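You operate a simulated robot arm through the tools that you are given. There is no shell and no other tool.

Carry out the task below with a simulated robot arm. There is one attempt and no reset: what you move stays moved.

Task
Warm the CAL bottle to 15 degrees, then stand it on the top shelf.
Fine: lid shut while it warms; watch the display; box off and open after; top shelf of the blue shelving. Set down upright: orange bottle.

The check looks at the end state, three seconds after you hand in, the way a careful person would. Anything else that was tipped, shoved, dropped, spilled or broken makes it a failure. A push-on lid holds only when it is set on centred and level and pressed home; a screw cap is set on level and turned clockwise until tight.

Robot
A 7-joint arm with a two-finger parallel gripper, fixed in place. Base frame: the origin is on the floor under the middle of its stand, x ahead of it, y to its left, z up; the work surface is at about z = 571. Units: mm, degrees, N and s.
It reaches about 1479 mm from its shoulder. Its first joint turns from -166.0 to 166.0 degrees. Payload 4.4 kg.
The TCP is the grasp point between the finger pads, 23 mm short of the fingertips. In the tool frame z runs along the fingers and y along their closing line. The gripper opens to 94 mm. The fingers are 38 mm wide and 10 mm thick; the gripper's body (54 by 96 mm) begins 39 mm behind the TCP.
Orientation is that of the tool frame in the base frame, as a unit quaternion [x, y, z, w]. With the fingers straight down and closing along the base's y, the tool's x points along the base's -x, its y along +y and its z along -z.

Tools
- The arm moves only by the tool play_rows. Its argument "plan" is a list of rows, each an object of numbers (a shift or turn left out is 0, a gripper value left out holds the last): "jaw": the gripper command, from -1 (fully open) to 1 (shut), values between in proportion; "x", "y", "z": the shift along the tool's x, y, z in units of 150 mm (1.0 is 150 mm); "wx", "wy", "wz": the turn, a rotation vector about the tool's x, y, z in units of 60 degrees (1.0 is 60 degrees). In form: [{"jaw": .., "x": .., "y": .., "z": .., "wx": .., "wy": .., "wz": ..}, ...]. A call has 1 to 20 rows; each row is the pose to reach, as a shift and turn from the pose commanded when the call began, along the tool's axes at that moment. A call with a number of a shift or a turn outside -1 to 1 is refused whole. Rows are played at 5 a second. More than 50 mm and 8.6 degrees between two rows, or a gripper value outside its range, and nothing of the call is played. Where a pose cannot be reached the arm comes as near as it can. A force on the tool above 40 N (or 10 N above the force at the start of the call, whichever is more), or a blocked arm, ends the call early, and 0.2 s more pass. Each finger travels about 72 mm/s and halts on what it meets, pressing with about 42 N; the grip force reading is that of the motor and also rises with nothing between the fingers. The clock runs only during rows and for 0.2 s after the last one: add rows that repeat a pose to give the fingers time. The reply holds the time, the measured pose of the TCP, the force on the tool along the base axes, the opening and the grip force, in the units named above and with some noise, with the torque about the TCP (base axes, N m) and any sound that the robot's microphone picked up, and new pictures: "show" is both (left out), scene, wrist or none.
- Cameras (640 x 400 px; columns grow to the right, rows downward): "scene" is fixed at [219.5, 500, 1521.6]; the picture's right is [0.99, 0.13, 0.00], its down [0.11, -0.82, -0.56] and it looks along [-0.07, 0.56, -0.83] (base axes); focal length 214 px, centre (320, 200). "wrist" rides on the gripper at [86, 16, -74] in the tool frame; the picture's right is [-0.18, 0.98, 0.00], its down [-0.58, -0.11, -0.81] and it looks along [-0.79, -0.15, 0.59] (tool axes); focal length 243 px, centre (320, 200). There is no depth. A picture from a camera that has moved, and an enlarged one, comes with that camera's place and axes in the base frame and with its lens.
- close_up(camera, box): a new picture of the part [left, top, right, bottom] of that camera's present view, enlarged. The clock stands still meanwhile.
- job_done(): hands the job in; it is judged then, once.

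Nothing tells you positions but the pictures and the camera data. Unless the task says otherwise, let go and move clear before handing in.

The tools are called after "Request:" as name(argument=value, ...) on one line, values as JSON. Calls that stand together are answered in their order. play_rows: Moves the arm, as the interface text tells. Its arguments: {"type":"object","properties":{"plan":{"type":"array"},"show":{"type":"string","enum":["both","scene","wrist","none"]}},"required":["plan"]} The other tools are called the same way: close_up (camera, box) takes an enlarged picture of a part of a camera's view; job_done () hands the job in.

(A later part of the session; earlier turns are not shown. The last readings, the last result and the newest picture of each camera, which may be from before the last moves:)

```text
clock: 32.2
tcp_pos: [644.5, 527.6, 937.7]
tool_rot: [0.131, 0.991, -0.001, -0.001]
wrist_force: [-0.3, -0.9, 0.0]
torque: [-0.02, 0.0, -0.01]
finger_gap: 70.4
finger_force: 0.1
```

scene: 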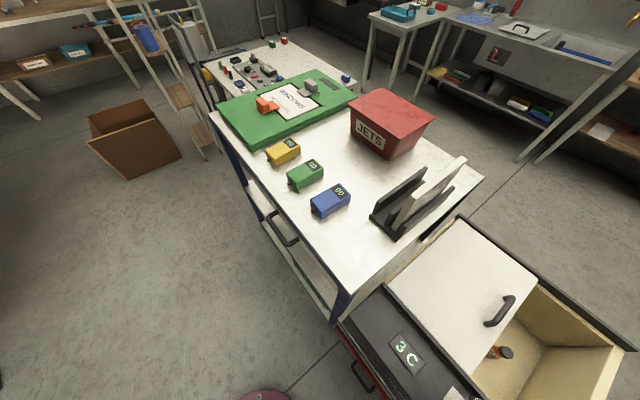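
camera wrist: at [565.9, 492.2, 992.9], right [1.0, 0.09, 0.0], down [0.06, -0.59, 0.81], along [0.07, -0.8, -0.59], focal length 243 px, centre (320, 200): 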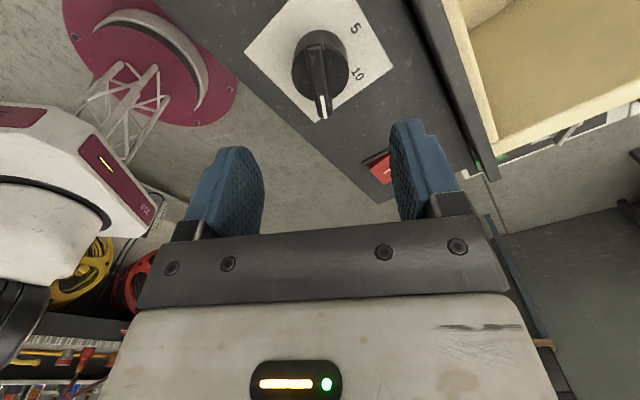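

Request:
play_rows(plan=[{"wz": -0.14, "x": -0.04, "y": 0.12}, {"wz": -0.28, "x": -0.08, "y": 0.25}, {"wz": -0.42, "x": -0.12, "y": 0.38}, {"wz": -0.56, "x": -0.16, "y": 0.51}, {"wz": -0.7, "x": -0.2, "y": 0.64}, {"wz": -0.84, "x": -0.23, "y": 0.77}, {"wz": -0.98, "x": -0.261, "y": 0.888}], show="both")

Request:
close_up(camera="wrist", box=[200, 0, 440, 150])

```text
clock: 33.8
tcp_pos: [718.0, 643.5, 938.7]
tool_rot: [-0.371, 0.929, 0.0, -0.002]
wrist_force: [-0.9, 0.2, 0.8]
torque: [0.01, 0.01, 0.0]
finger_gap: 70.4
finger_force: 0.1
camera wrist: at [645.2, 595.8, 1013.7], right [-0.54, 0.84, 0.0], down [0.5, 0.32, 0.8], along [0.67, 0.44, -0.59], focal length 243 px, centre (320, 200)
```

scene: 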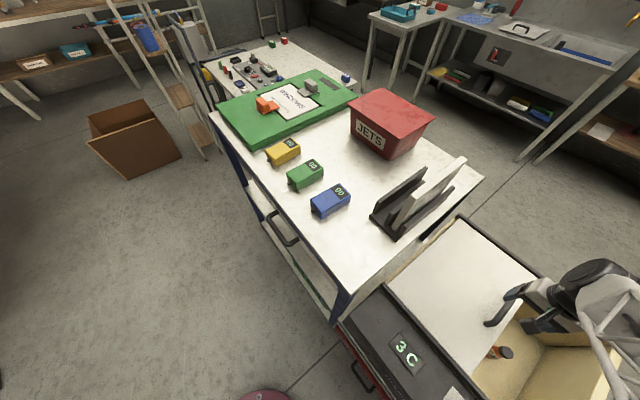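
wrist: 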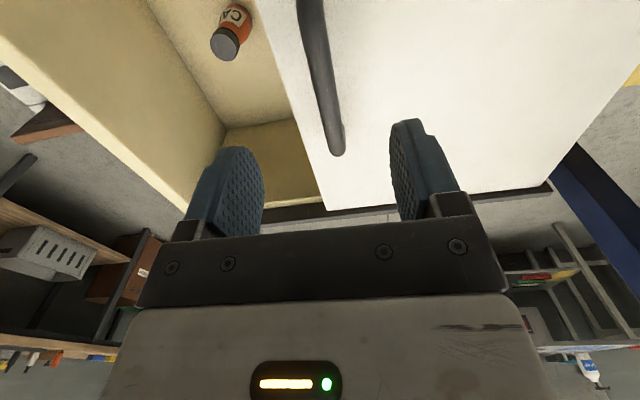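

```text
2.67 times, centred on (320, 75) of wrist
camera zoom: at [645.2, 595.8, 1013.7], right [-0.54, 0.84, 0.0], down [0.5, 0.32, 0.8], along [0.67, 0.44, -0.59], focal length 647 px, centre (320, 533)
```

zoom: 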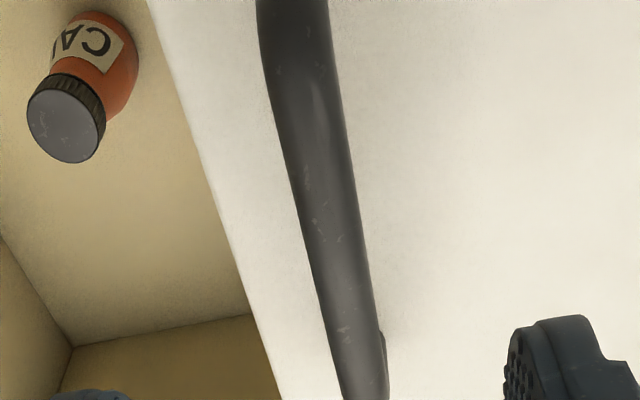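

The handle lies centred between the fingers. I'll lower so the tips straddle it just above the lid.

Request:
play_rows(plan=[{"z": 0.2, "jaw": -0.5}, {"z": 0.4}, {"z": 0.55}, {"z": 0.63}], show="both")

Request:
close_up(camera="scene", box=[440, 220, 600, 340])

```text
clock: 34.8
tcp_pos: [715.9, 644.0, 842.7]
tool_rot: [-0.371, 0.929, -0.001, -0.002]
wrist_force: [-0.7, 0.7, -0.7]
torque: [0.0, -0.01, 0.02]
finger_gap: 70.3
finger_force: 0.0
camera wrist: at [644.1, 596.1, 918.0], right [-0.54, 0.84, 0.0], down [0.5, 0.32, 0.8], along [0.68, 0.44, -0.59], focal length 243 px, centre (320, 200)
```

scene: 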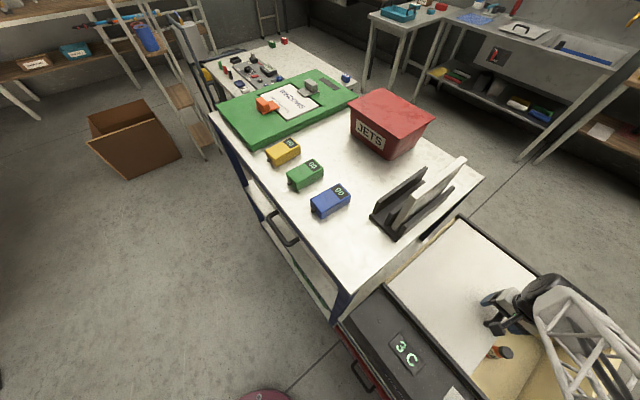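
wrist: 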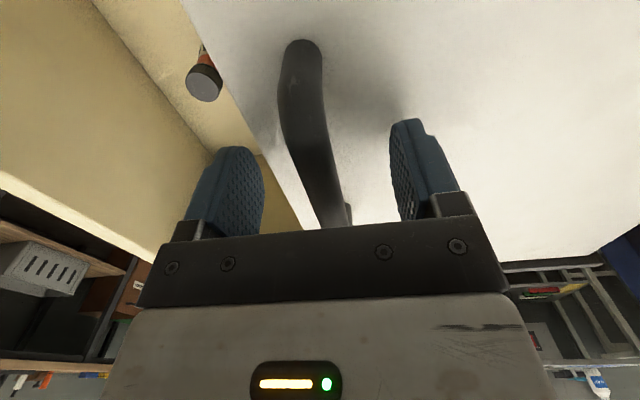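

```text
3.33 times, centred on (520, 280) of scene
camera zoom: at [219.5, 500.0, 1521.6], right [0.99, 0.13, 0.0], down [0.11, -0.82, -0.56], along [-0.07, 0.56, -0.83], focal length 715 px, centre (-347, -67)
```

zoom: 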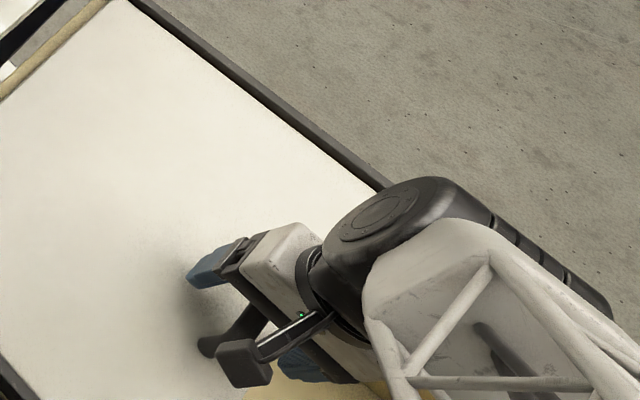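

Request:
play_rows(plan=[{"z": 0.02, "jaw": 0}, {"z": 0.02, "jaw": 0.3}, {"z": 0.02, "jaw": 0.5}, {"z": 0.02, "jaw": 0.5}], show="wrist")

```text
clock: 35.8
tcp_pos: [716.8, 643.0, 841.2]
tool_rot: [-0.371, 0.929, 0.0, -0.002]
wrist_force: [0.3, 0.6, 0.2]
torque: [0.0, 0.0, 0.02]
finger_gap: 23.5
finger_force: 0.0
camera wrist: at [644.0, 596.3, 915.0], right [-0.54, 0.84, 0.0], down [0.5, 0.32, 0.8], along [0.68, 0.44, -0.59], focal length 243 px, centre (320, 200)
```

wrist: 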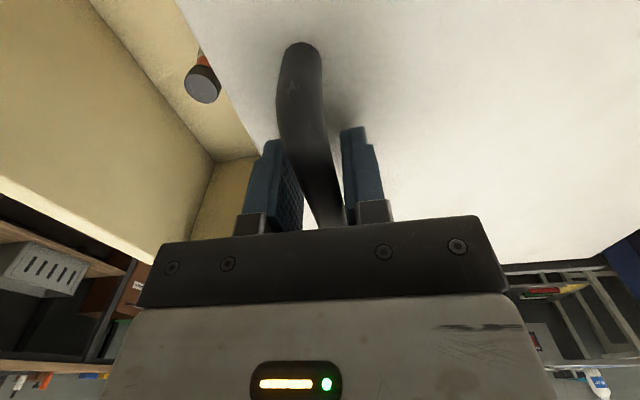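

The handle sits between the fingers without load. I'll push the lid gently along its rails toward closed.

Request:
play_rows(plan=[{"y": -0.06, "x": -0.003}, {"y": -0.12, "x": -0.006}, {"y": -0.18, "x": -0.009}, {"y": -0.24, "x": -0.012}, {"y": -0.3, "x": -0.015}, {"y": -0.36, "x": -0.018}, {"y": -0.42, "x": -0.021}, {"y": -0.48, "x": -0.024}, {"y": -0.54, "x": -0.027}, {"y": -0.6, "x": -0.03}], show="both")

```text
clock: 38.0
tcp_pos: [781.6, 582.1, 839.7]
tool_rot: [-0.371, 0.929, 0.0, -0.001]
wrist_force: [-0.8, 0.2, 0.3]
torque: [0.03, -0.01, 0.02]
finger_gap: 23.9
finger_force: 0.3
camera wrist: at [709.1, 534.7, 915.0], right [-0.54, 0.84, 0.0], down [0.5, 0.32, 0.8], along [0.68, 0.44, -0.59], focal length 243 px, centre (320, 200)
```

scene: 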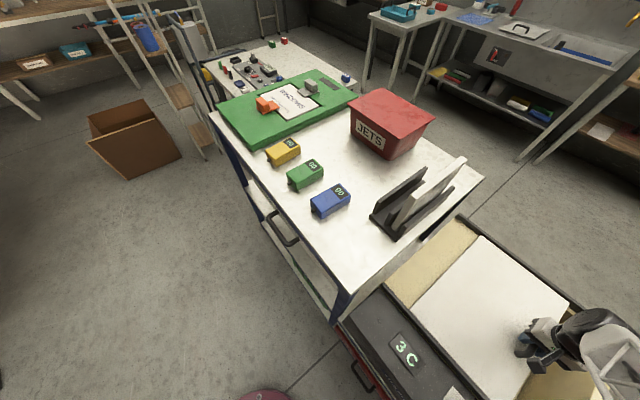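
wrist: 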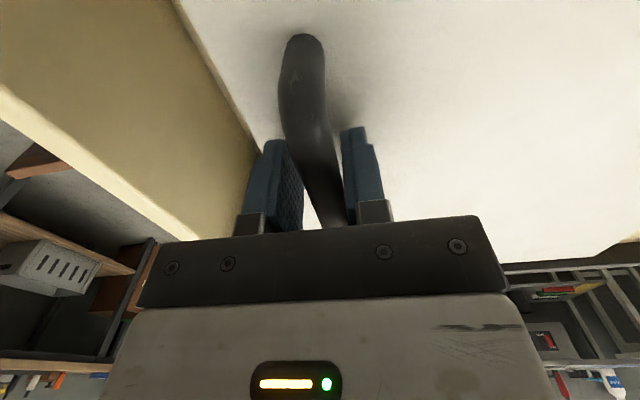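

The lid slides freely and a fixed tan cover shows behind it. I'll continue to the stop.

Request:
play_rows(plan=[{"y": -0.06, "x": -0.003}, {"y": -0.12, "x": -0.006}, {"y": -0.18, "x": -0.009}, {"y": -0.24, "x": -0.012}, {"y": -0.3, "x": -0.015}, {"y": -0.36, "x": -0.018}, {"y": -0.42, "x": -0.021}, {"y": -0.48, "x": -0.024}, {"y": -0.54, "x": -0.027}, {"y": -0.6, "x": -0.03}, {"y": -0.66, "x": -0.033}, {"y": -0.72, "x": -0.036}, {"y": -0.78, "x": -0.039}], show="both")

```text
clock: 40.8
tcp_pos: [866.2, 501.0, 840.1]
tool_rot: [-0.371, 0.929, -0.001, -0.001]
wrist_force: [-0.2, 0.6, -0.1]
torque: [-0.03, 0.07, 0.03]
finger_gap: 23.8
finger_force: 0.4
camera wrist: at [793.6, 453.4, 914.5], right [-0.54, 0.84, 0.0], down [0.5, 0.32, 0.8], along [0.68, 0.44, -0.59], focal length 243 px, centre (320, 200)
```

scene: 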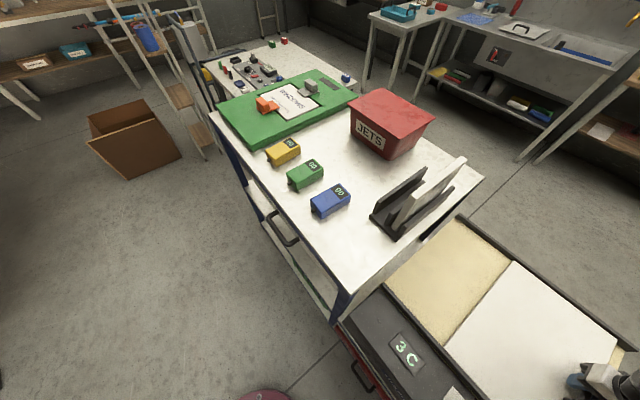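
wrist: 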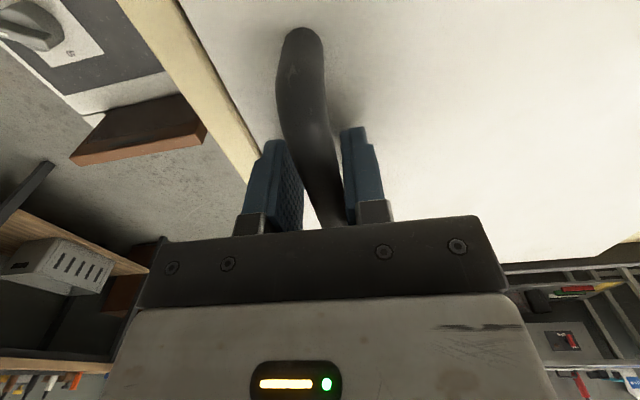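

Request:
play_rows(plan=[{"y": -0.03, "x": -0.0015}, {"y": -0.06, "x": -0.003}, {"y": -0.09, "x": -0.0045}, {"y": -0.12, "x": -0.006}, {"y": -0.15, "x": -0.0075}, {"y": -0.18, "x": -0.009}, {"y": -0.21, "x": -0.01}, {"y": -0.24, "x": -0.012}, {"y": -0.27, "x": -0.0135}, {"y": -0.3, "x": -0.015}], show="both")

```text
clock: 43.0
tcp_pos: [896.7, 470.5, 839.8]
tool_rot: [-0.371, 0.928, 0.0, -0.001]
wrist_force: [-24.7, 23.8, 2.5]
torque: [-0.27, -0.05, 0.69]
finger_gap: 39.1
finger_force: 17.3
camera wrist: at [824.8, 423.8, 914.8], right [-0.54, 0.84, 0.0], down [0.5, 0.32, 0.8], along [0.67, 0.44, -0.59], focal length 243 px, centre (320, 200)
```

scene: 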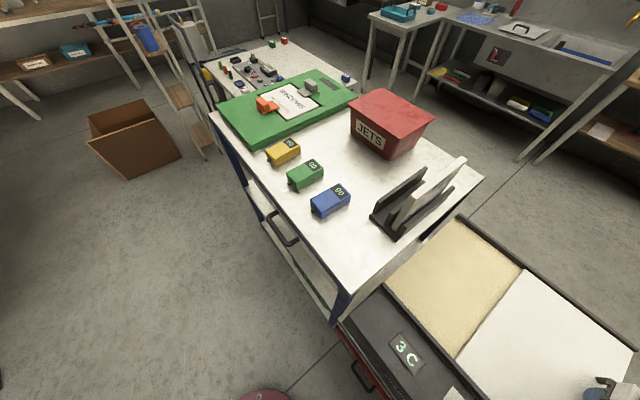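
wrist: 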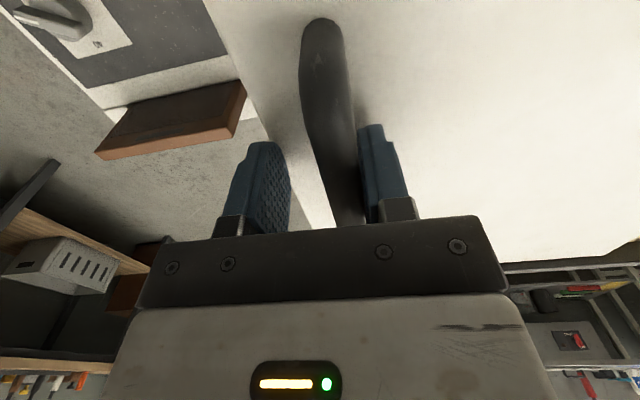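

The lid hit its end stop and covers the front wall, so it's shut. I'll open the fingers, relieve the push and lift clear.

Request:
play_rows(plan=[{"y": 0.08, "jaw": 0.2}, {"y": 0.08, "jaw": -0.2}, {"y": 0.05, "jaw": -0.5}, {"y": 0.05, "z": -0.2}, {"y": 0.05, "z": -0.5}, {"y": 0.05, "z": -0.8}, {"y": 0.05, "z": -1.0}], show="both")

```text
clock: 44.6
tcp_pos: [895.5, 476.5, 988.1]
tool_rot: [-0.371, 0.929, -0.001, -0.003]
wrist_force: [-1.0, 0.6, -1.1]
torque: [-0.01, -0.02, -0.02]
finger_gap: 70.6
finger_force: 0.0
camera wrist: at [822.2, 429.2, 1064.1], right [-0.54, 0.84, 0.0], down [0.5, 0.32, 0.8], along [0.67, 0.44, -0.6], focal length 243 px, centre (320, 200)
```

scene: 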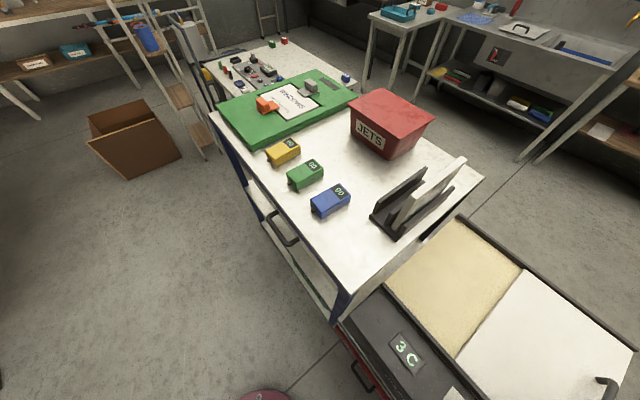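
wrist: 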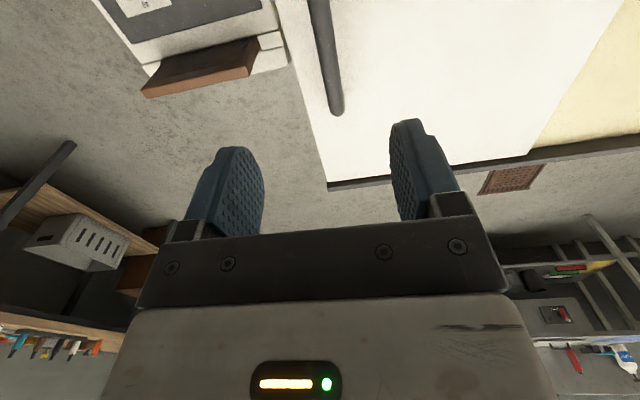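

Request:
play_rows(plan=[{"x": 0.2, "y": 0.02}, {"x": 0.4, "y": 0.04}, {"x": 0.6, "y": 0.07}, {"x": 0.8, "y": 0.09}, {"x": 1.0, "y": 0.11}], show="none")

Request:
play_rows(plan=[{"x": 0.2, "y": 0.02}, {"x": 0.4, "y": 0.04}, {"x": 0.6, "y": 0.07, "z": 0.1}, {"x": 0.8, "y": 0.09, "z": 0.25}, {"x": 0.867, "y": 0.096, "z": 0.35}], show="both")

Request:
close_up(camera="wrist", box=[200, 0, 440, 150])

Request:
close_up(camera="scene", box=[340, 220, 640, 400])

```text
clock: 45.8
tcp_pos: [776.1, 384.7, 989.4]
tool_rot: [-0.37, 0.929, -0.001, -0.002]
wrist_force: [0.4, -0.9, -0.8]
torque: [-0.01, -0.01, 0.0]
finger_gap: 70.5
finger_force: 0.0
```

```text
clock: 47.0
tcp_pos: [671.0, 305.6, 938.1]
tool_rot: [-0.37, 0.929, 0.0, -0.001]
wrist_force: [0.3, 0.8, 0.1]
torque: [-0.01, 0.0, 0.0]
finger_gap: 70.7
finger_force: 0.1
camera wrist: at [597.5, 257.8, 1013.2], right [-0.54, 0.84, 0.0], down [0.5, 0.32, 0.8], along [0.68, 0.44, -0.59], focal length 243 px, centre (320, 200)
```

scene: 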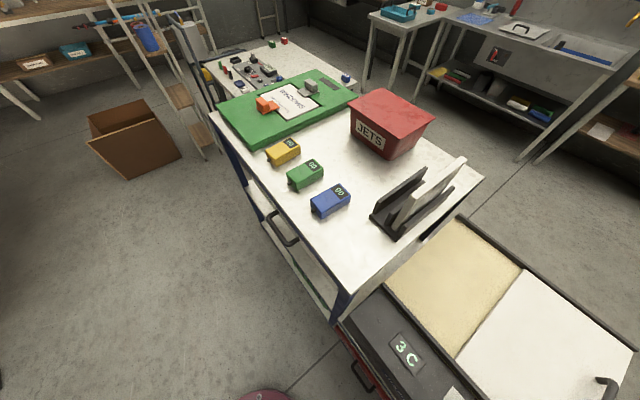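
wrist: 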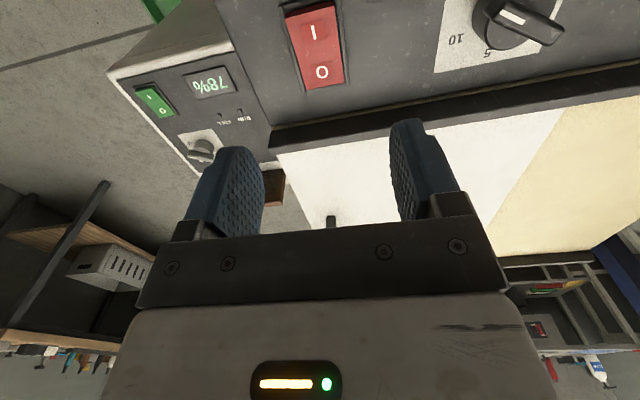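

```text
2.67 times, centred on (320, 75) of wrist
camera zoom: at [597.5, 257.8, 1013.2], right [-0.54, 0.84, 0.0], down [0.5, 0.32, 0.8], along [0.68, 0.44, -0.59], focal length 647 px, centre (320, 533)
```

zoom: 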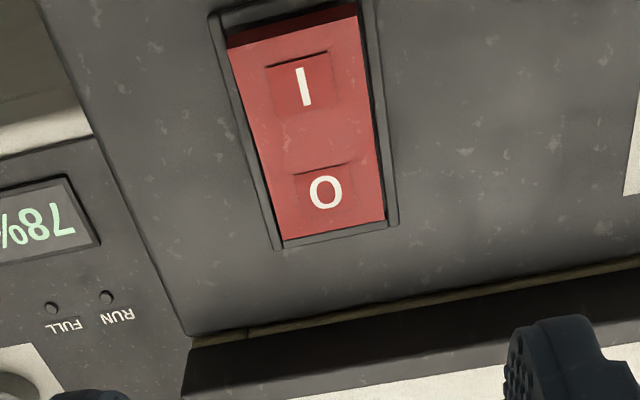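

```text
2.13 times, centred on (490, 310) of scene
camera zoom: at [219.5, 500.0, 1521.6], right [0.99, 0.13, 0.0], down [0.11, -0.82, -0.56], along [-0.07, 0.56, -0.83], focal length 458 px, centre (-43, -35)
```

zoom: 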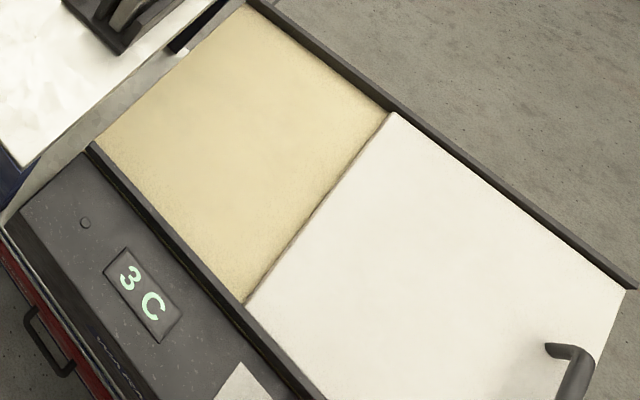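

The "I" end of the rocker stands proud and the "0" end is flush, so the box is off. I'll close the fingers, tilt 20° so only an edge of the fingertips leads, and come down over the "I" end.

Request:
play_rows(plan=[{"jaw": 0.2, "wy": 0.11, "x": 0.05, "y": -0.01, "z": 0.1}, {"jaw": 1, "wy": 0.22, "x": 0.12, "y": -0.015, "z": 0.2}, {"jaw": 1, "wy": 0.333, "x": 0.187, "y": -0.019, "z": 0.3}, {"jaw": 1, "wy": 0.333, "x": 0.187, "y": -0.019, "z": 0.45}, {"jaw": 1, "wy": 0.333, "x": 0.187, "y": -0.019, "z": 0.56}], show="wrist")

Request:
close_up(camera="wrist", box=[220, 50, 420, 220])

```text
clock: 48.2
tcp_pos: [651.3, 283.7, 856.3]
tool_rot: [-0.366, 0.914, -0.066, -0.162]
wrist_force: [-0.3, 0.0, 0.3]
torque: [0.03, 0.05, 0.0]
finger_gap: 0.1
finger_force: 41.6
camera wrist: at [601.2, 256.6, 955.1], right [-0.55, 0.83, -0.06], down [0.67, 0.49, 0.56], along [0.49, 0.26, -0.83], focal length 243 px, centre (320, 200)
```

wrist: 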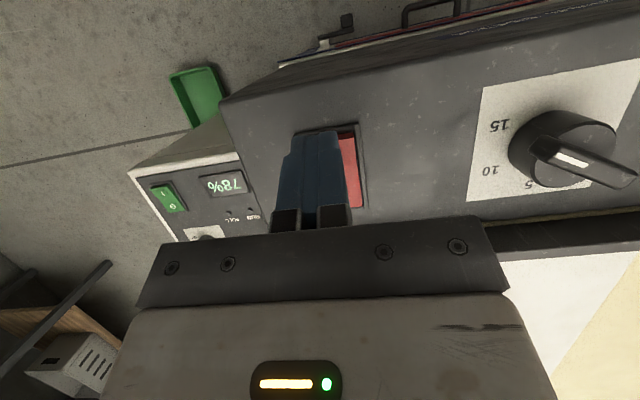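

```text
2.35 times, centred on (320, 135) of wrist
camera zoom: at [601.2, 256.6, 955.1], right [-0.55, 0.83, -0.06], down [0.67, 0.49, 0.56], along [0.49, 0.26, -0.83], focal length 571 px, centre (320, 353)
```

zoom: 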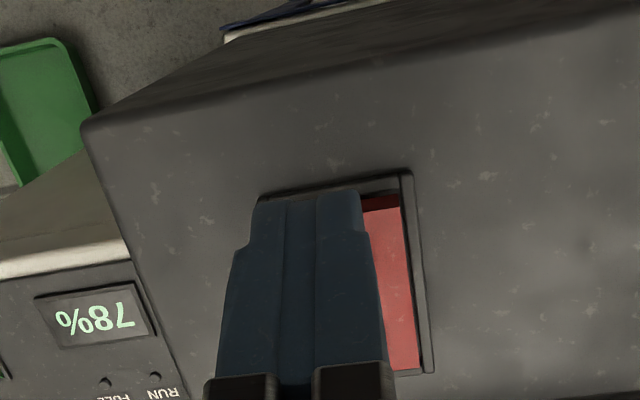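

The finger edge is centred over the "I" end. I'll press straight down gently.

Request:
play_rows(plan=[{"z": 0.05, "x": -0.018, "jaw": 1}, {"z": 0.094, "x": -0.034}, {"z": 0.115, "x": -0.042}, {"z": 0.135, "x": -0.049}, {"z": 0.15, "x": -0.055}, {"z": 0.165, "x": -0.06}, {"z": 0.18, "x": -0.0655}, {"z": 0.195, "x": -0.071}, {"z": 0.21, "x": -0.0765}], show="both")

Request:
close_up(camera="wrist", box=[220, 50, 420, 220])

```text
clock: 50.1
tcp_pos: [651.4, 283.4, 824.7]
tool_rot: [-0.365, 0.915, -0.064, -0.162]
wrist_force: [-5.8, -3.5, 14.3]
torque: [-0.02, 0.05, 0.16]
finger_gap: 0.0
finger_force: 41.9
stopped in row 9: the force on the tool passed its limit at 50 N (the readings are from after the stop); the commanded pose is now the measured one
camera wrist: at [600.9, 256.8, 924.4], right [-0.55, 0.83, -0.06], down [0.67, 0.49, 0.56], along [0.49, 0.26, -0.83], focal length 243 px, centre (320, 200)
```

scene: 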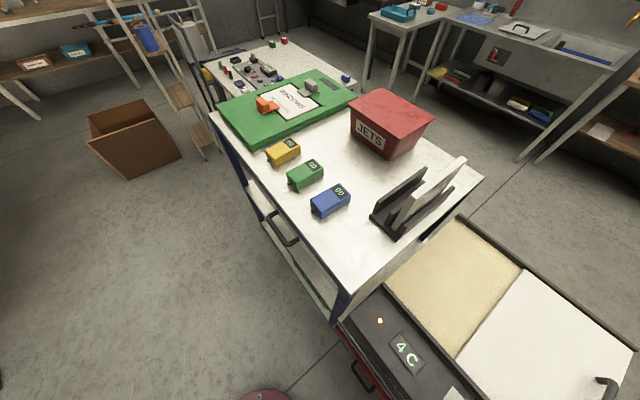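
wrist: 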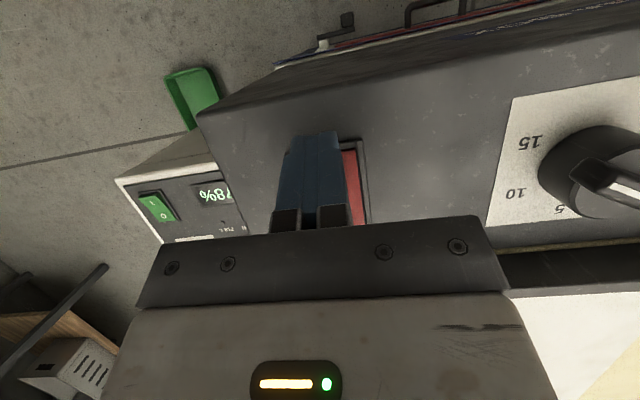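

```text
2.35 times, centred on (320, 135) of wrist
camera zoom: at [600.9, 256.8, 924.4], right [-0.55, 0.83, -0.06], down [0.67, 0.49, 0.56], along [0.49, 0.26, -0.83], focal length 571 px, centre (320, 353)
```

zoom: 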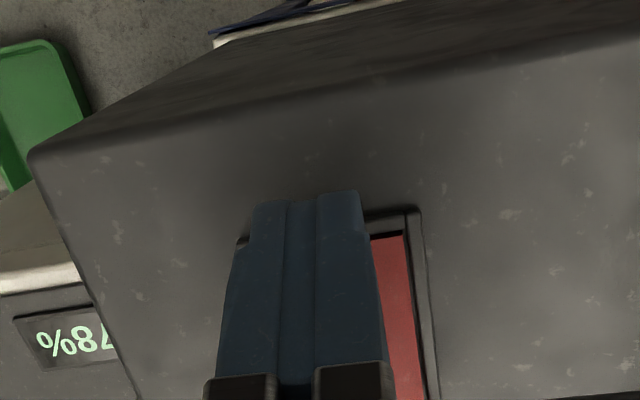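

The red lamp lit and the display reads 4 C, so the box is on and warming. I'll lift off, hover over the "0" end ready to switch off, and watch the display.

Request:
play_rows(plan=[{"z": -0.06, "x": 0.022, "jaw": 1}, {"z": -0.125, "x": 0.046}, {"z": -0.25, "x": 0.091}, {"z": -0.3, "x": -0.02, "y": 0.004}, {"z": -0.335, "x": -0.141, "y": 0.008}], show="both")

Request:
close_up(camera="scene", box=[340, 300, 480, 400])

Request:
close_up(camera="wrist", box=[220, 50, 420, 220])

```text
clock: 51.4
tcp_pos: [676.1, 311.3, 864.1]
tool_rot: [-0.364, 0.915, -0.065, -0.161]
wrist_force: [-0.2, -0.4, -0.6]
torque: [-0.02, -0.02, -0.01]
finger_gap: 0.0
finger_force: 42.1
camera wrist: at [625.7, 284.2, 964.0], right [-0.55, 0.83, -0.06], down [0.67, 0.49, 0.56], along [0.5, 0.26, -0.83], focal length 243 px, centre (320, 200)
```

scene: 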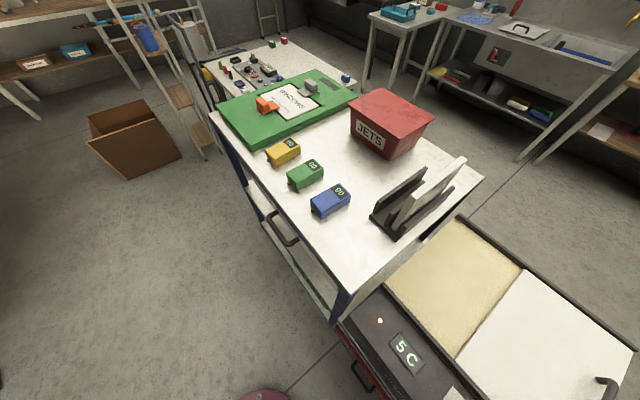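
wrist: 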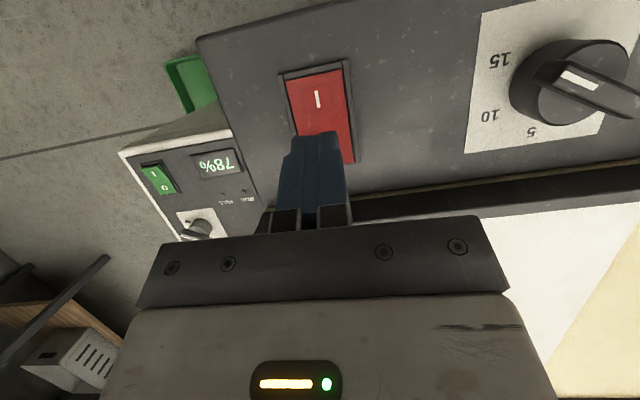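

```text
4.00 times, centred on (410, 350) of scene
camera zoom: at [219.5, 500.0, 1521.6], right [0.99, 0.13, 0.0], down [0.11, -0.82, -0.56], along [-0.07, 0.56, -0.83], focal length 858 px, centre (-40, -400)
```

zoom: 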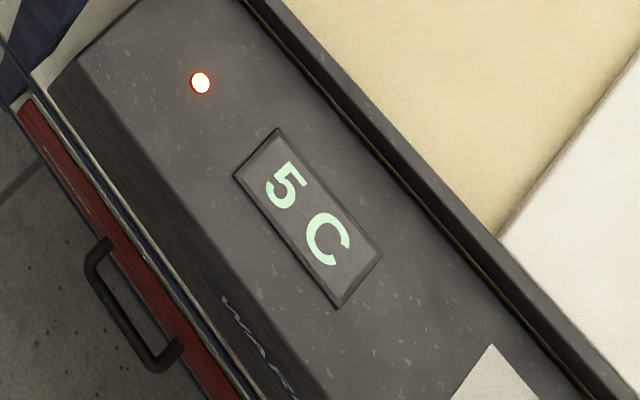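

```text
2.35 times, centred on (320, 135) of wrist
camera zoom: at [625.7, 284.2, 964.0], right [-0.55, 0.83, -0.06], down [0.67, 0.49, 0.56], along [0.5, 0.26, -0.83], focal length 571 px, centre (320, 353)
```

zoom: 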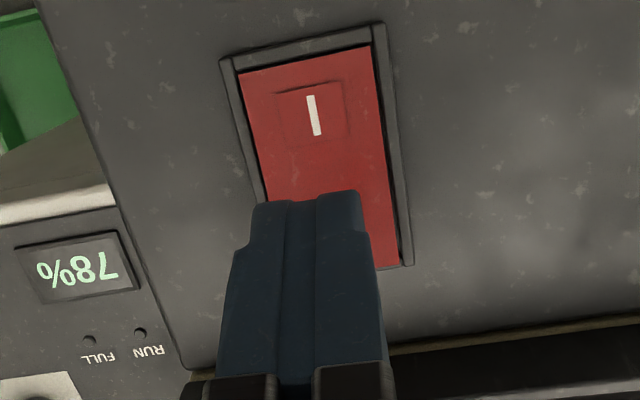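

The display already reads 5 C. I'll wait in short steps.

Request:
play_rows(plan=[{"jaw": 1}, {"jaw": 1}, {"jaw": 1}, {"jaw": 1}, {"jaw": 1}, {"jaw": 1}, {"jaw": 1}, {"jaw": 1}, {"jaw": 1}, {"jaw": 1}], show="scene")

```text
clock: 53.5
tcp_pos: [676.9, 310.1, 864.5]
tool_rot: [-0.365, 0.914, -0.065, -0.162]
wrist_force: [-0.5, -0.6, 0.1]
torque: [-0.01, -0.02, -0.02]
finger_gap: 0.0
finger_force: 42.3
```

scene: 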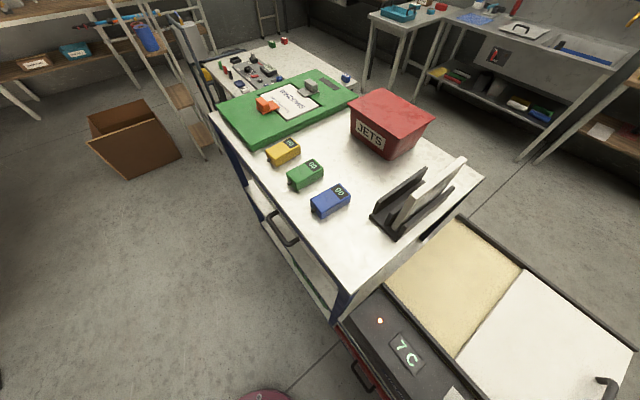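

7 C at t=53.5, about one degree per second. I'll keep waiting.

Request:
play_rows(plan=[{"jaw": 1}, {"jaw": 1}, {"jaw": 1}, {"jaw": 1}, {"jaw": 1}, {"jaw": 1}, {"jaw": 1}, {"jaw": 1}, {"jaw": 1}, {"jaw": 1}, {"jaw": 1}, {"jaw": 1}, {"jaw": 1}, {"jaw": 1}, {"jaw": 1}, {"jaw": 1}, {"jaw": 1}, {"jaw": 1}, {"jaw": 1}], show="scene")

Request:
close_up(camera="scene", box=[340, 300, 480, 400])

```text
clock: 57.5
tcp_pos: [675.3, 309.9, 863.2]
tool_rot: [-0.365, 0.915, -0.064, -0.162]
wrist_force: [0.3, -0.6, -0.3]
torque: [0.0, 0.0, -0.01]
finger_gap: 0.0
finger_force: 42.5
```

scene: 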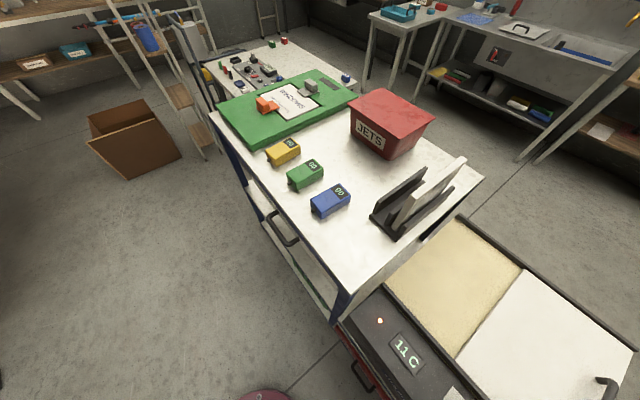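

```text
4.00 times, centred on (410, 350) of scene
camera zoom: at [219.5, 500.0, 1521.6], right [0.99, 0.13, 0.0], down [0.11, -0.82, -0.56], along [-0.07, 0.56, -0.83], focal length 858 px, centre (-40, -400)
```

zoom: 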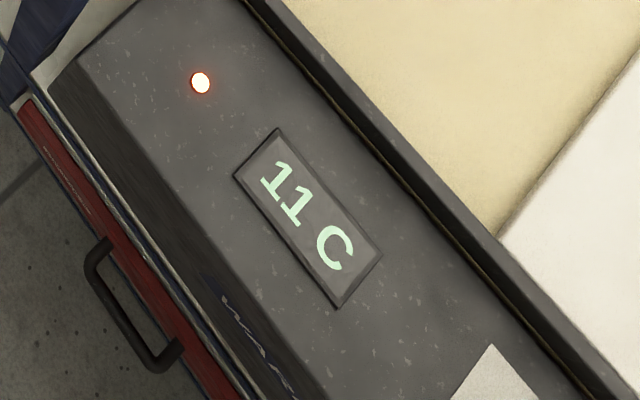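

11 C now. I'll lower closer to the "0" end while waiting for the last few degrees.

Request:
play_rows(plan=[{"jaw": 1, "z": 0.03, "x": -0.011}, {"z": 0.06, "x": -0.022}, {"z": 0.09, "x": -0.033}, {"z": 0.11, "x": -0.04}, {"z": 0.11, "x": -0.04}, {"z": 0.11, "x": -0.04}, {"z": 0.11, "x": -0.04}, {"z": 0.11, "x": -0.04}, {"z": 0.11, "x": -0.04}, {"z": 0.11, "x": -0.04}, {"z": 0.11, "x": -0.04}, {"z": 0.11, "x": -0.04}, {"z": 0.11, "x": -0.04}], show="both")

```text
clock: 60.4
tcp_pos: [676.6, 308.8, 846.0]
tool_rot: [-0.365, 0.914, -0.065, -0.162]
wrist_force: [0.0, 0.1, 0.1]
torque: [0.01, -0.04, -0.03]
finger_gap: 0.2
finger_force: 42.0
camera wrist: at [626.6, 283.5, 945.7], right [-0.55, 0.83, -0.06], down [0.67, 0.49, 0.56], along [0.49, 0.26, -0.83], focal length 243 px, centre (320, 200)
```

scene: 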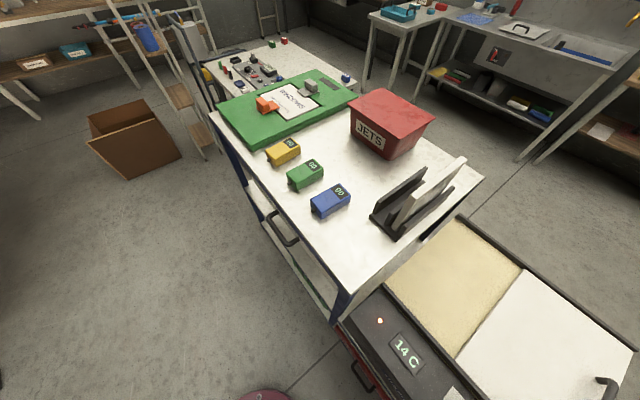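
wrist: 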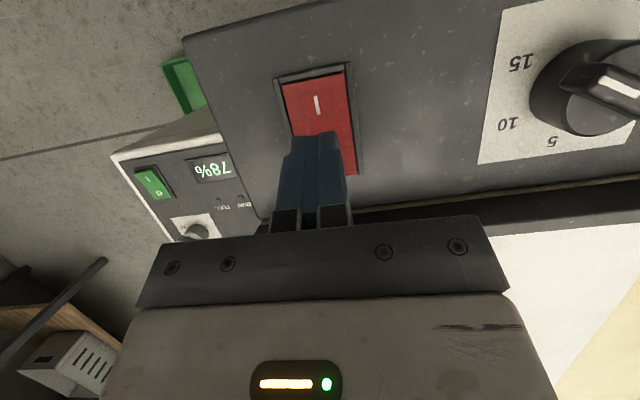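

14 C. Now short steps to catch 15.

Request:
play_rows(plan=[{"jaw": 1}, {"jaw": 1}, {"jaw": 1}], show="scene")

Request:
close_up(camera="scene", box=[340, 300, 480, 400])

```text
clock: 61.1
tcp_pos: [677.4, 310.4, 846.1]
tool_rot: [-0.365, 0.914, -0.064, -0.162]
wrist_force: [0.6, -0.2, -0.4]
torque: [0.0, -0.01, 0.01]
finger_gap: 0.2
finger_force: 41.6
```

scene: 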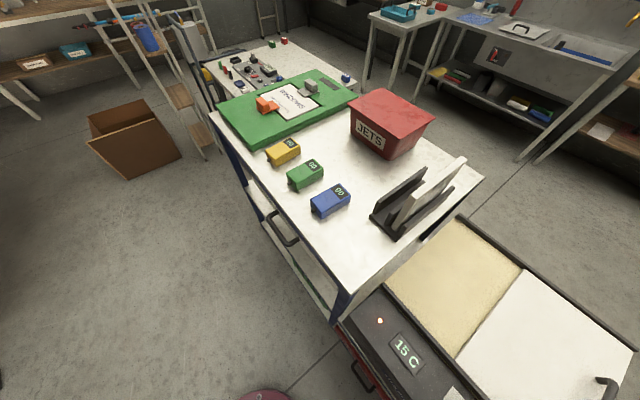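

```text
4.00 times, centred on (410, 350) of scene
camera zoom: at [219.5, 500.0, 1521.6], right [0.99, 0.13, 0.0], down [0.11, -0.82, -0.56], along [-0.07, 0.56, -0.83], focal length 858 px, centre (-40, -400)
```

zoom: 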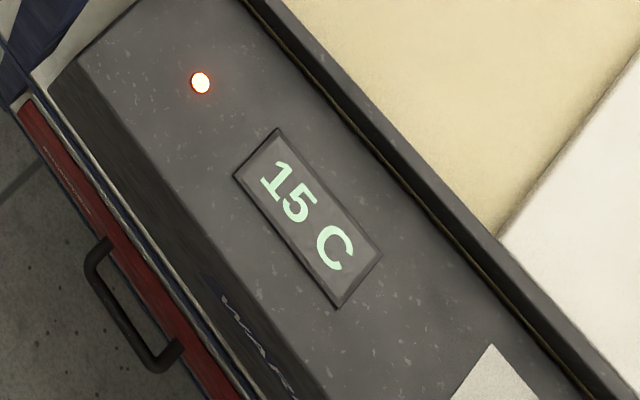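

The display reads 15 C. I'll press the "0" end now.

Request:
play_rows(plan=[{"jaw": 1, "z": 0.04, "x": -0.0146}, {"z": 0.08, "x": -0.029}, {"z": 0.11, "x": -0.04}, {"z": 0.13, "x": -0.0473}, {"z": 0.145, "x": -0.0528}], show="both")

Request:
close_up(camera="scene", box=[340, 300, 480, 400])

```text
clock: 62.4
tcp_pos: [678.2, 310.2, 824.9]
tool_rot: [-0.364, 0.915, -0.064, -0.162]
wrist_force: [-9.3, -1.7, 27.3]
torque: [0.14, 0.02, 0.08]
finger_gap: 0.0
finger_force: 42.3
camera wrist: at [627.3, 283.7, 924.2], right [-0.55, 0.83, -0.06], down [0.67, 0.49, 0.56], along [0.5, 0.27, -0.83], focal length 243 px, centre (320, 200)
```

scene: 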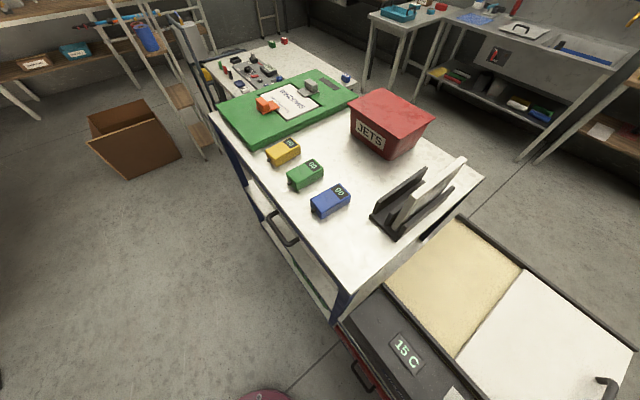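
wrist: 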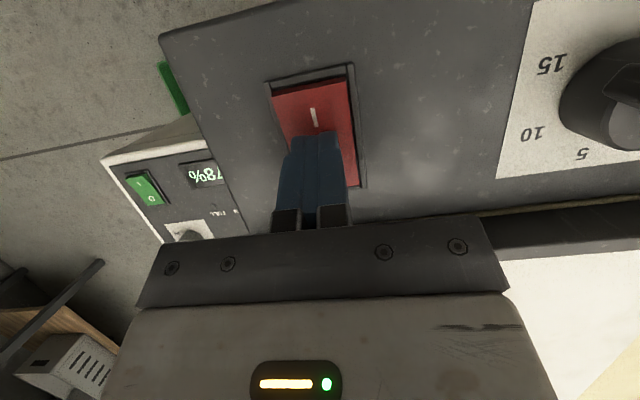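

```text
4.00 times, centred on (410, 350) of scene
camera zoom: at [219.5, 500.0, 1521.6], right [0.99, 0.13, 0.0], down [0.11, -0.82, -0.56], along [-0.07, 0.56, -0.83], focal length 858 px, centre (-40, -400)
```

zoom: 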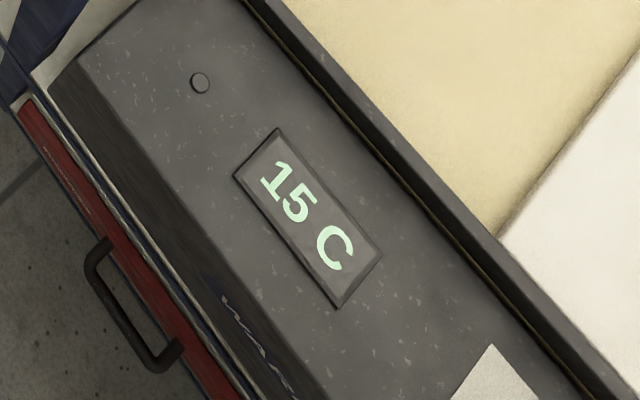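

The lamp is out and the display holds 15 C. I'll lift off, straighten the gripper and check the rocker, then go open the lid.

Request:
play_rows(plan=[{"jaw": 1, "z": -0.15, "x": 0.055}, {"z": -0.3, "x": 0.109}, {"z": -0.45, "x": 0.164, "wy": -0.11}, {"z": -0.6, "x": 0.218, "wy": -0.22}, {"z": -0.7, "x": 0.255, "wy": -0.333, "jaw": 0}], show="wrist")

Request:
close_up(camera="wrist", box=[200, 0, 440, 150])

```text
clock: 63.5
tcp_pos: [678.6, 310.3, 935.0]
tool_rot: [-0.37, 0.929, 0.0, -0.001]
wrist_force: [0.2, 0.1, 0.7]
torque: [-0.06, -0.01, -0.02]
finger_gap: 47.1
finger_force: 0.1
camera wrist: at [604.1, 262.2, 1008.2], right [-0.54, 0.84, 0.0], down [0.5, 0.32, 0.81], along [0.68, 0.44, -0.59], focal length 243 px, centre (320, 200)
```

wrist: 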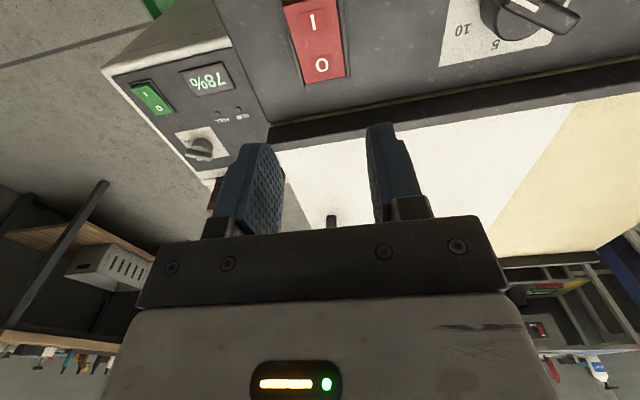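

```text
2.67 times, centred on (320, 75) of wrist
camera zoom: at [604.1, 262.2, 1008.2], right [-0.54, 0.84, 0.0], down [0.5, 0.32, 0.81], along [0.68, 0.44, -0.59], focal length 647 px, centre (320, 533)
```

zoom: 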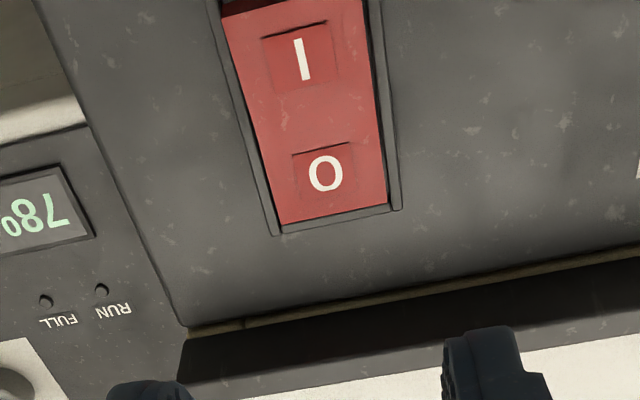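

The rocker is at 0. Moving back to the lid handle.

Request:
play_rows(plan=[{"jaw": -0.5, "x": -0.22, "y": -0.02}, {"x": -0.45, "y": -0.04}, {"x": -0.68, "y": -0.06}, {"x": -0.9, "y": -0.078}], show="none")

Request:
play_rows(plan=[{"jaw": -0.5, "x": -0.22, "y": -0.02}, {"x": -0.45, "y": -0.04}, {"x": -0.68, "y": -0.06}, {"x": -0.892, "y": -0.078}], show="wrist")

```text
clock: 64.5
tcp_pos: [781.2, 394.6, 934.6]
tool_rot: [-0.371, 0.929, 0.0, -0.001]
wrist_force: [0.1, -0.7, 0.1]
torque: [0.06, -0.03, -0.02]
finger_gap: 70.3
finger_force: 0.0
```

```text
clock: 65.5
tcp_pos: [890.1, 477.3, 936.9]
tool_rot: [-0.371, 0.929, 0.0, 0.0]
wrist_force: [0.8, 0.0, 1.7]
torque: [-0.03, 0.03, -0.01]
finger_gap: 70.5
finger_force: 0.1
camera wrist: at [816.2, 429.8, 1011.1], right [-0.54, 0.84, 0.0], down [0.5, 0.32, 0.81], along [0.68, 0.44, -0.59], focal length 243 px, centre (320, 200)
```

wrist: 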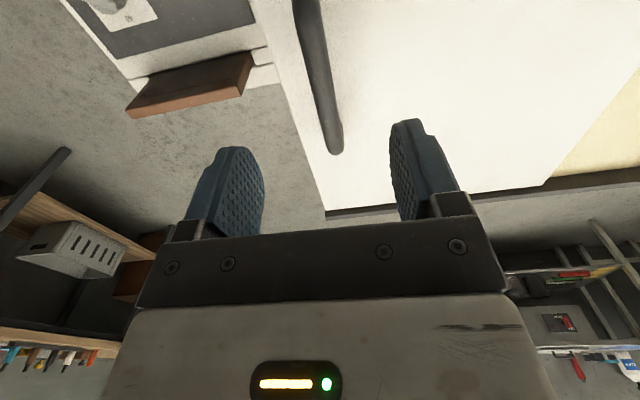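

Request:
play_rows(plan=[{"jaw": -0.5, "z": 0.22}, {"z": 0.44}, {"z": 0.58}, {"z": 0.64, "jaw": 0.2}, {"z": 0.64, "jaw": 0.45}, {"z": 0.64, "jaw": 0.45}], show="wrist")

```text
clock: 67.0
tcp_pos: [887.6, 476.2, 838.4]
tool_rot: [-0.371, 0.929, 0.0, 0.0]
wrist_force: [-0.8, -0.1, -0.7]
torque: [0.0, -0.02, -0.01]
finger_gap: 26.0
finger_force: 0.1
camera wrist: at [815.3, 428.9, 913.0], right [-0.54, 0.84, 0.0], down [0.5, 0.32, 0.81], along [0.68, 0.44, -0.59], focal length 243 px, centre (320, 200)
```

wrist: 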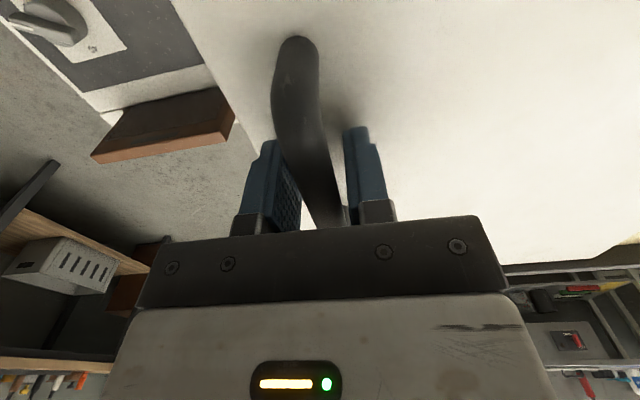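

The handle is between the fingers again. I'll slide the lid back open.

Request:
play_rows(plan=[{"y": 0.05, "x": 0.0025}, {"y": 0.1, "x": 0.005}, {"y": 0.16, "x": 0.008}, {"y": 0.22, "x": 0.011}, {"y": 0.29, "x": 0.0145}, {"y": 0.36, "x": 0.018}, {"y": 0.43, "x": 0.0215}, {"y": 0.5, "x": 0.025}, {"y": 0.57, "x": 0.0285}, {"y": 0.64, "x": 0.032}, {"y": 0.71, "x": 0.0355}, {"y": 0.78, "x": 0.039}, {"y": 0.85, "x": 0.0425}, {"y": 0.92, "x": 0.046}], show="both")

```text
clock: 70.0
tcp_pos: [789.0, 572.9, 837.3]
tool_rot: [-0.371, 0.929, -0.001, 0.0]
wrist_force: [0.0, 0.8, 0.2]
torque: [-0.03, 0.01, 0.01]
finger_gap: 25.7
finger_force: 0.7
camera wrist: at [716.0, 525.5, 912.4], right [-0.54, 0.84, 0.0], down [0.5, 0.32, 0.81], along [0.68, 0.44, -0.59], focal length 243 px, centre (320, 200)
```

scene: 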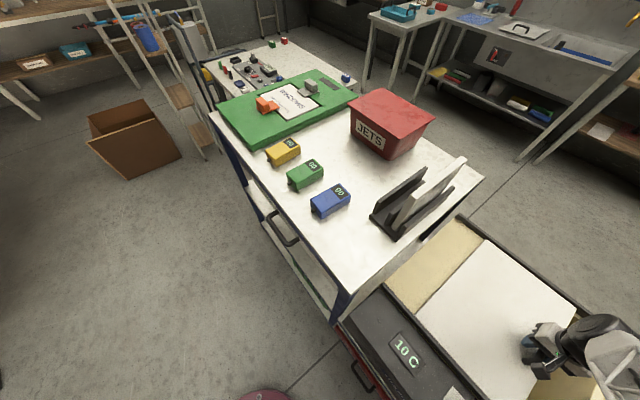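
wrist: 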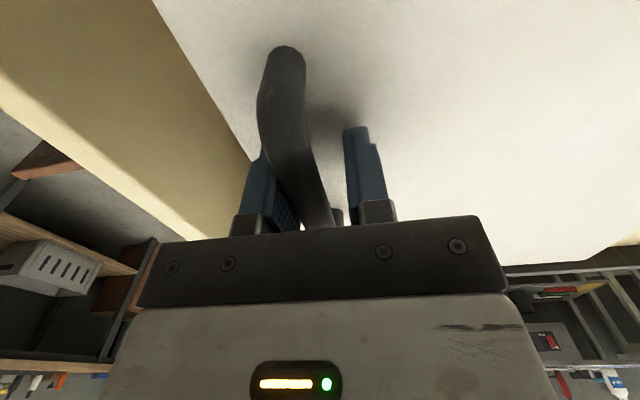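

The display has fallen to 10 C since I opened the lid, so the box loses heat fast and the bottle may not have soaked through. Before taking it out I'll shut the lid again and hold 15 C for a while.

Request:
play_rows(plan=[{"y": -0.05, "x": -0.0025}, {"y": -0.1, "x": -0.005}, {"y": -0.16, "x": -0.008}, {"y": -0.22, "x": -0.011}, {"y": -0.29, "x": -0.0145}, {"y": -0.36, "x": -0.018}, {"y": -0.43, "x": -0.0215}, {"y": -0.5, "x": -0.025}, {"y": -0.57, "x": -0.0285}, {"y": -0.64, "x": -0.032}, {"y": -0.71, "x": -0.0355}, {"y": -0.78, "x": -0.039}, {"y": -0.85, "x": -0.0425}, {"y": -0.92, "x": -0.046}, {"y": -0.96, "x": -0.048}, {"y": -0.98, "x": -0.049}], show="both")

```text
clock: 73.3
tcp_pos: [894.2, 472.7, 838.7]
tool_rot: [-0.371, 0.929, 0.0, 0.0]
wrist_force: [-15.2, 8.9, 4.1]
torque: [-0.02, -0.1, 0.44]
finger_gap: 33.4
finger_force: 8.4
camera wrist: at [821.6, 424.9, 913.6], right [-0.54, 0.84, 0.0], down [0.5, 0.32, 0.81], along [0.68, 0.44, -0.59], focal length 243 px, centre (320, 200)
```

scene: 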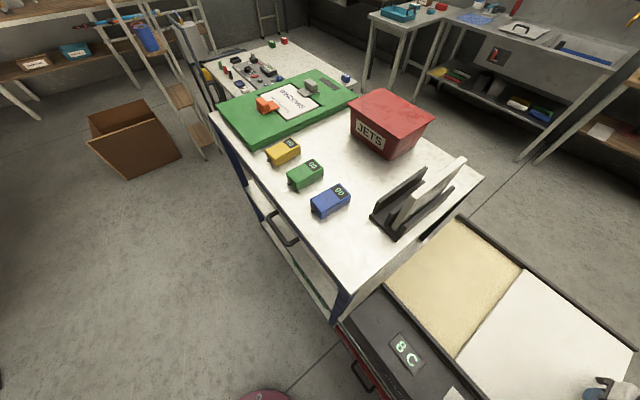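
wrist: 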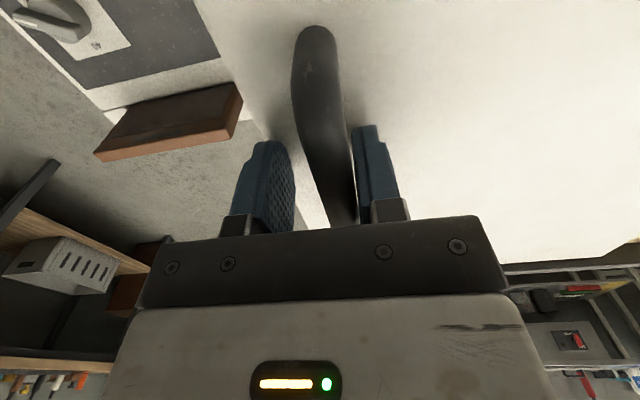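

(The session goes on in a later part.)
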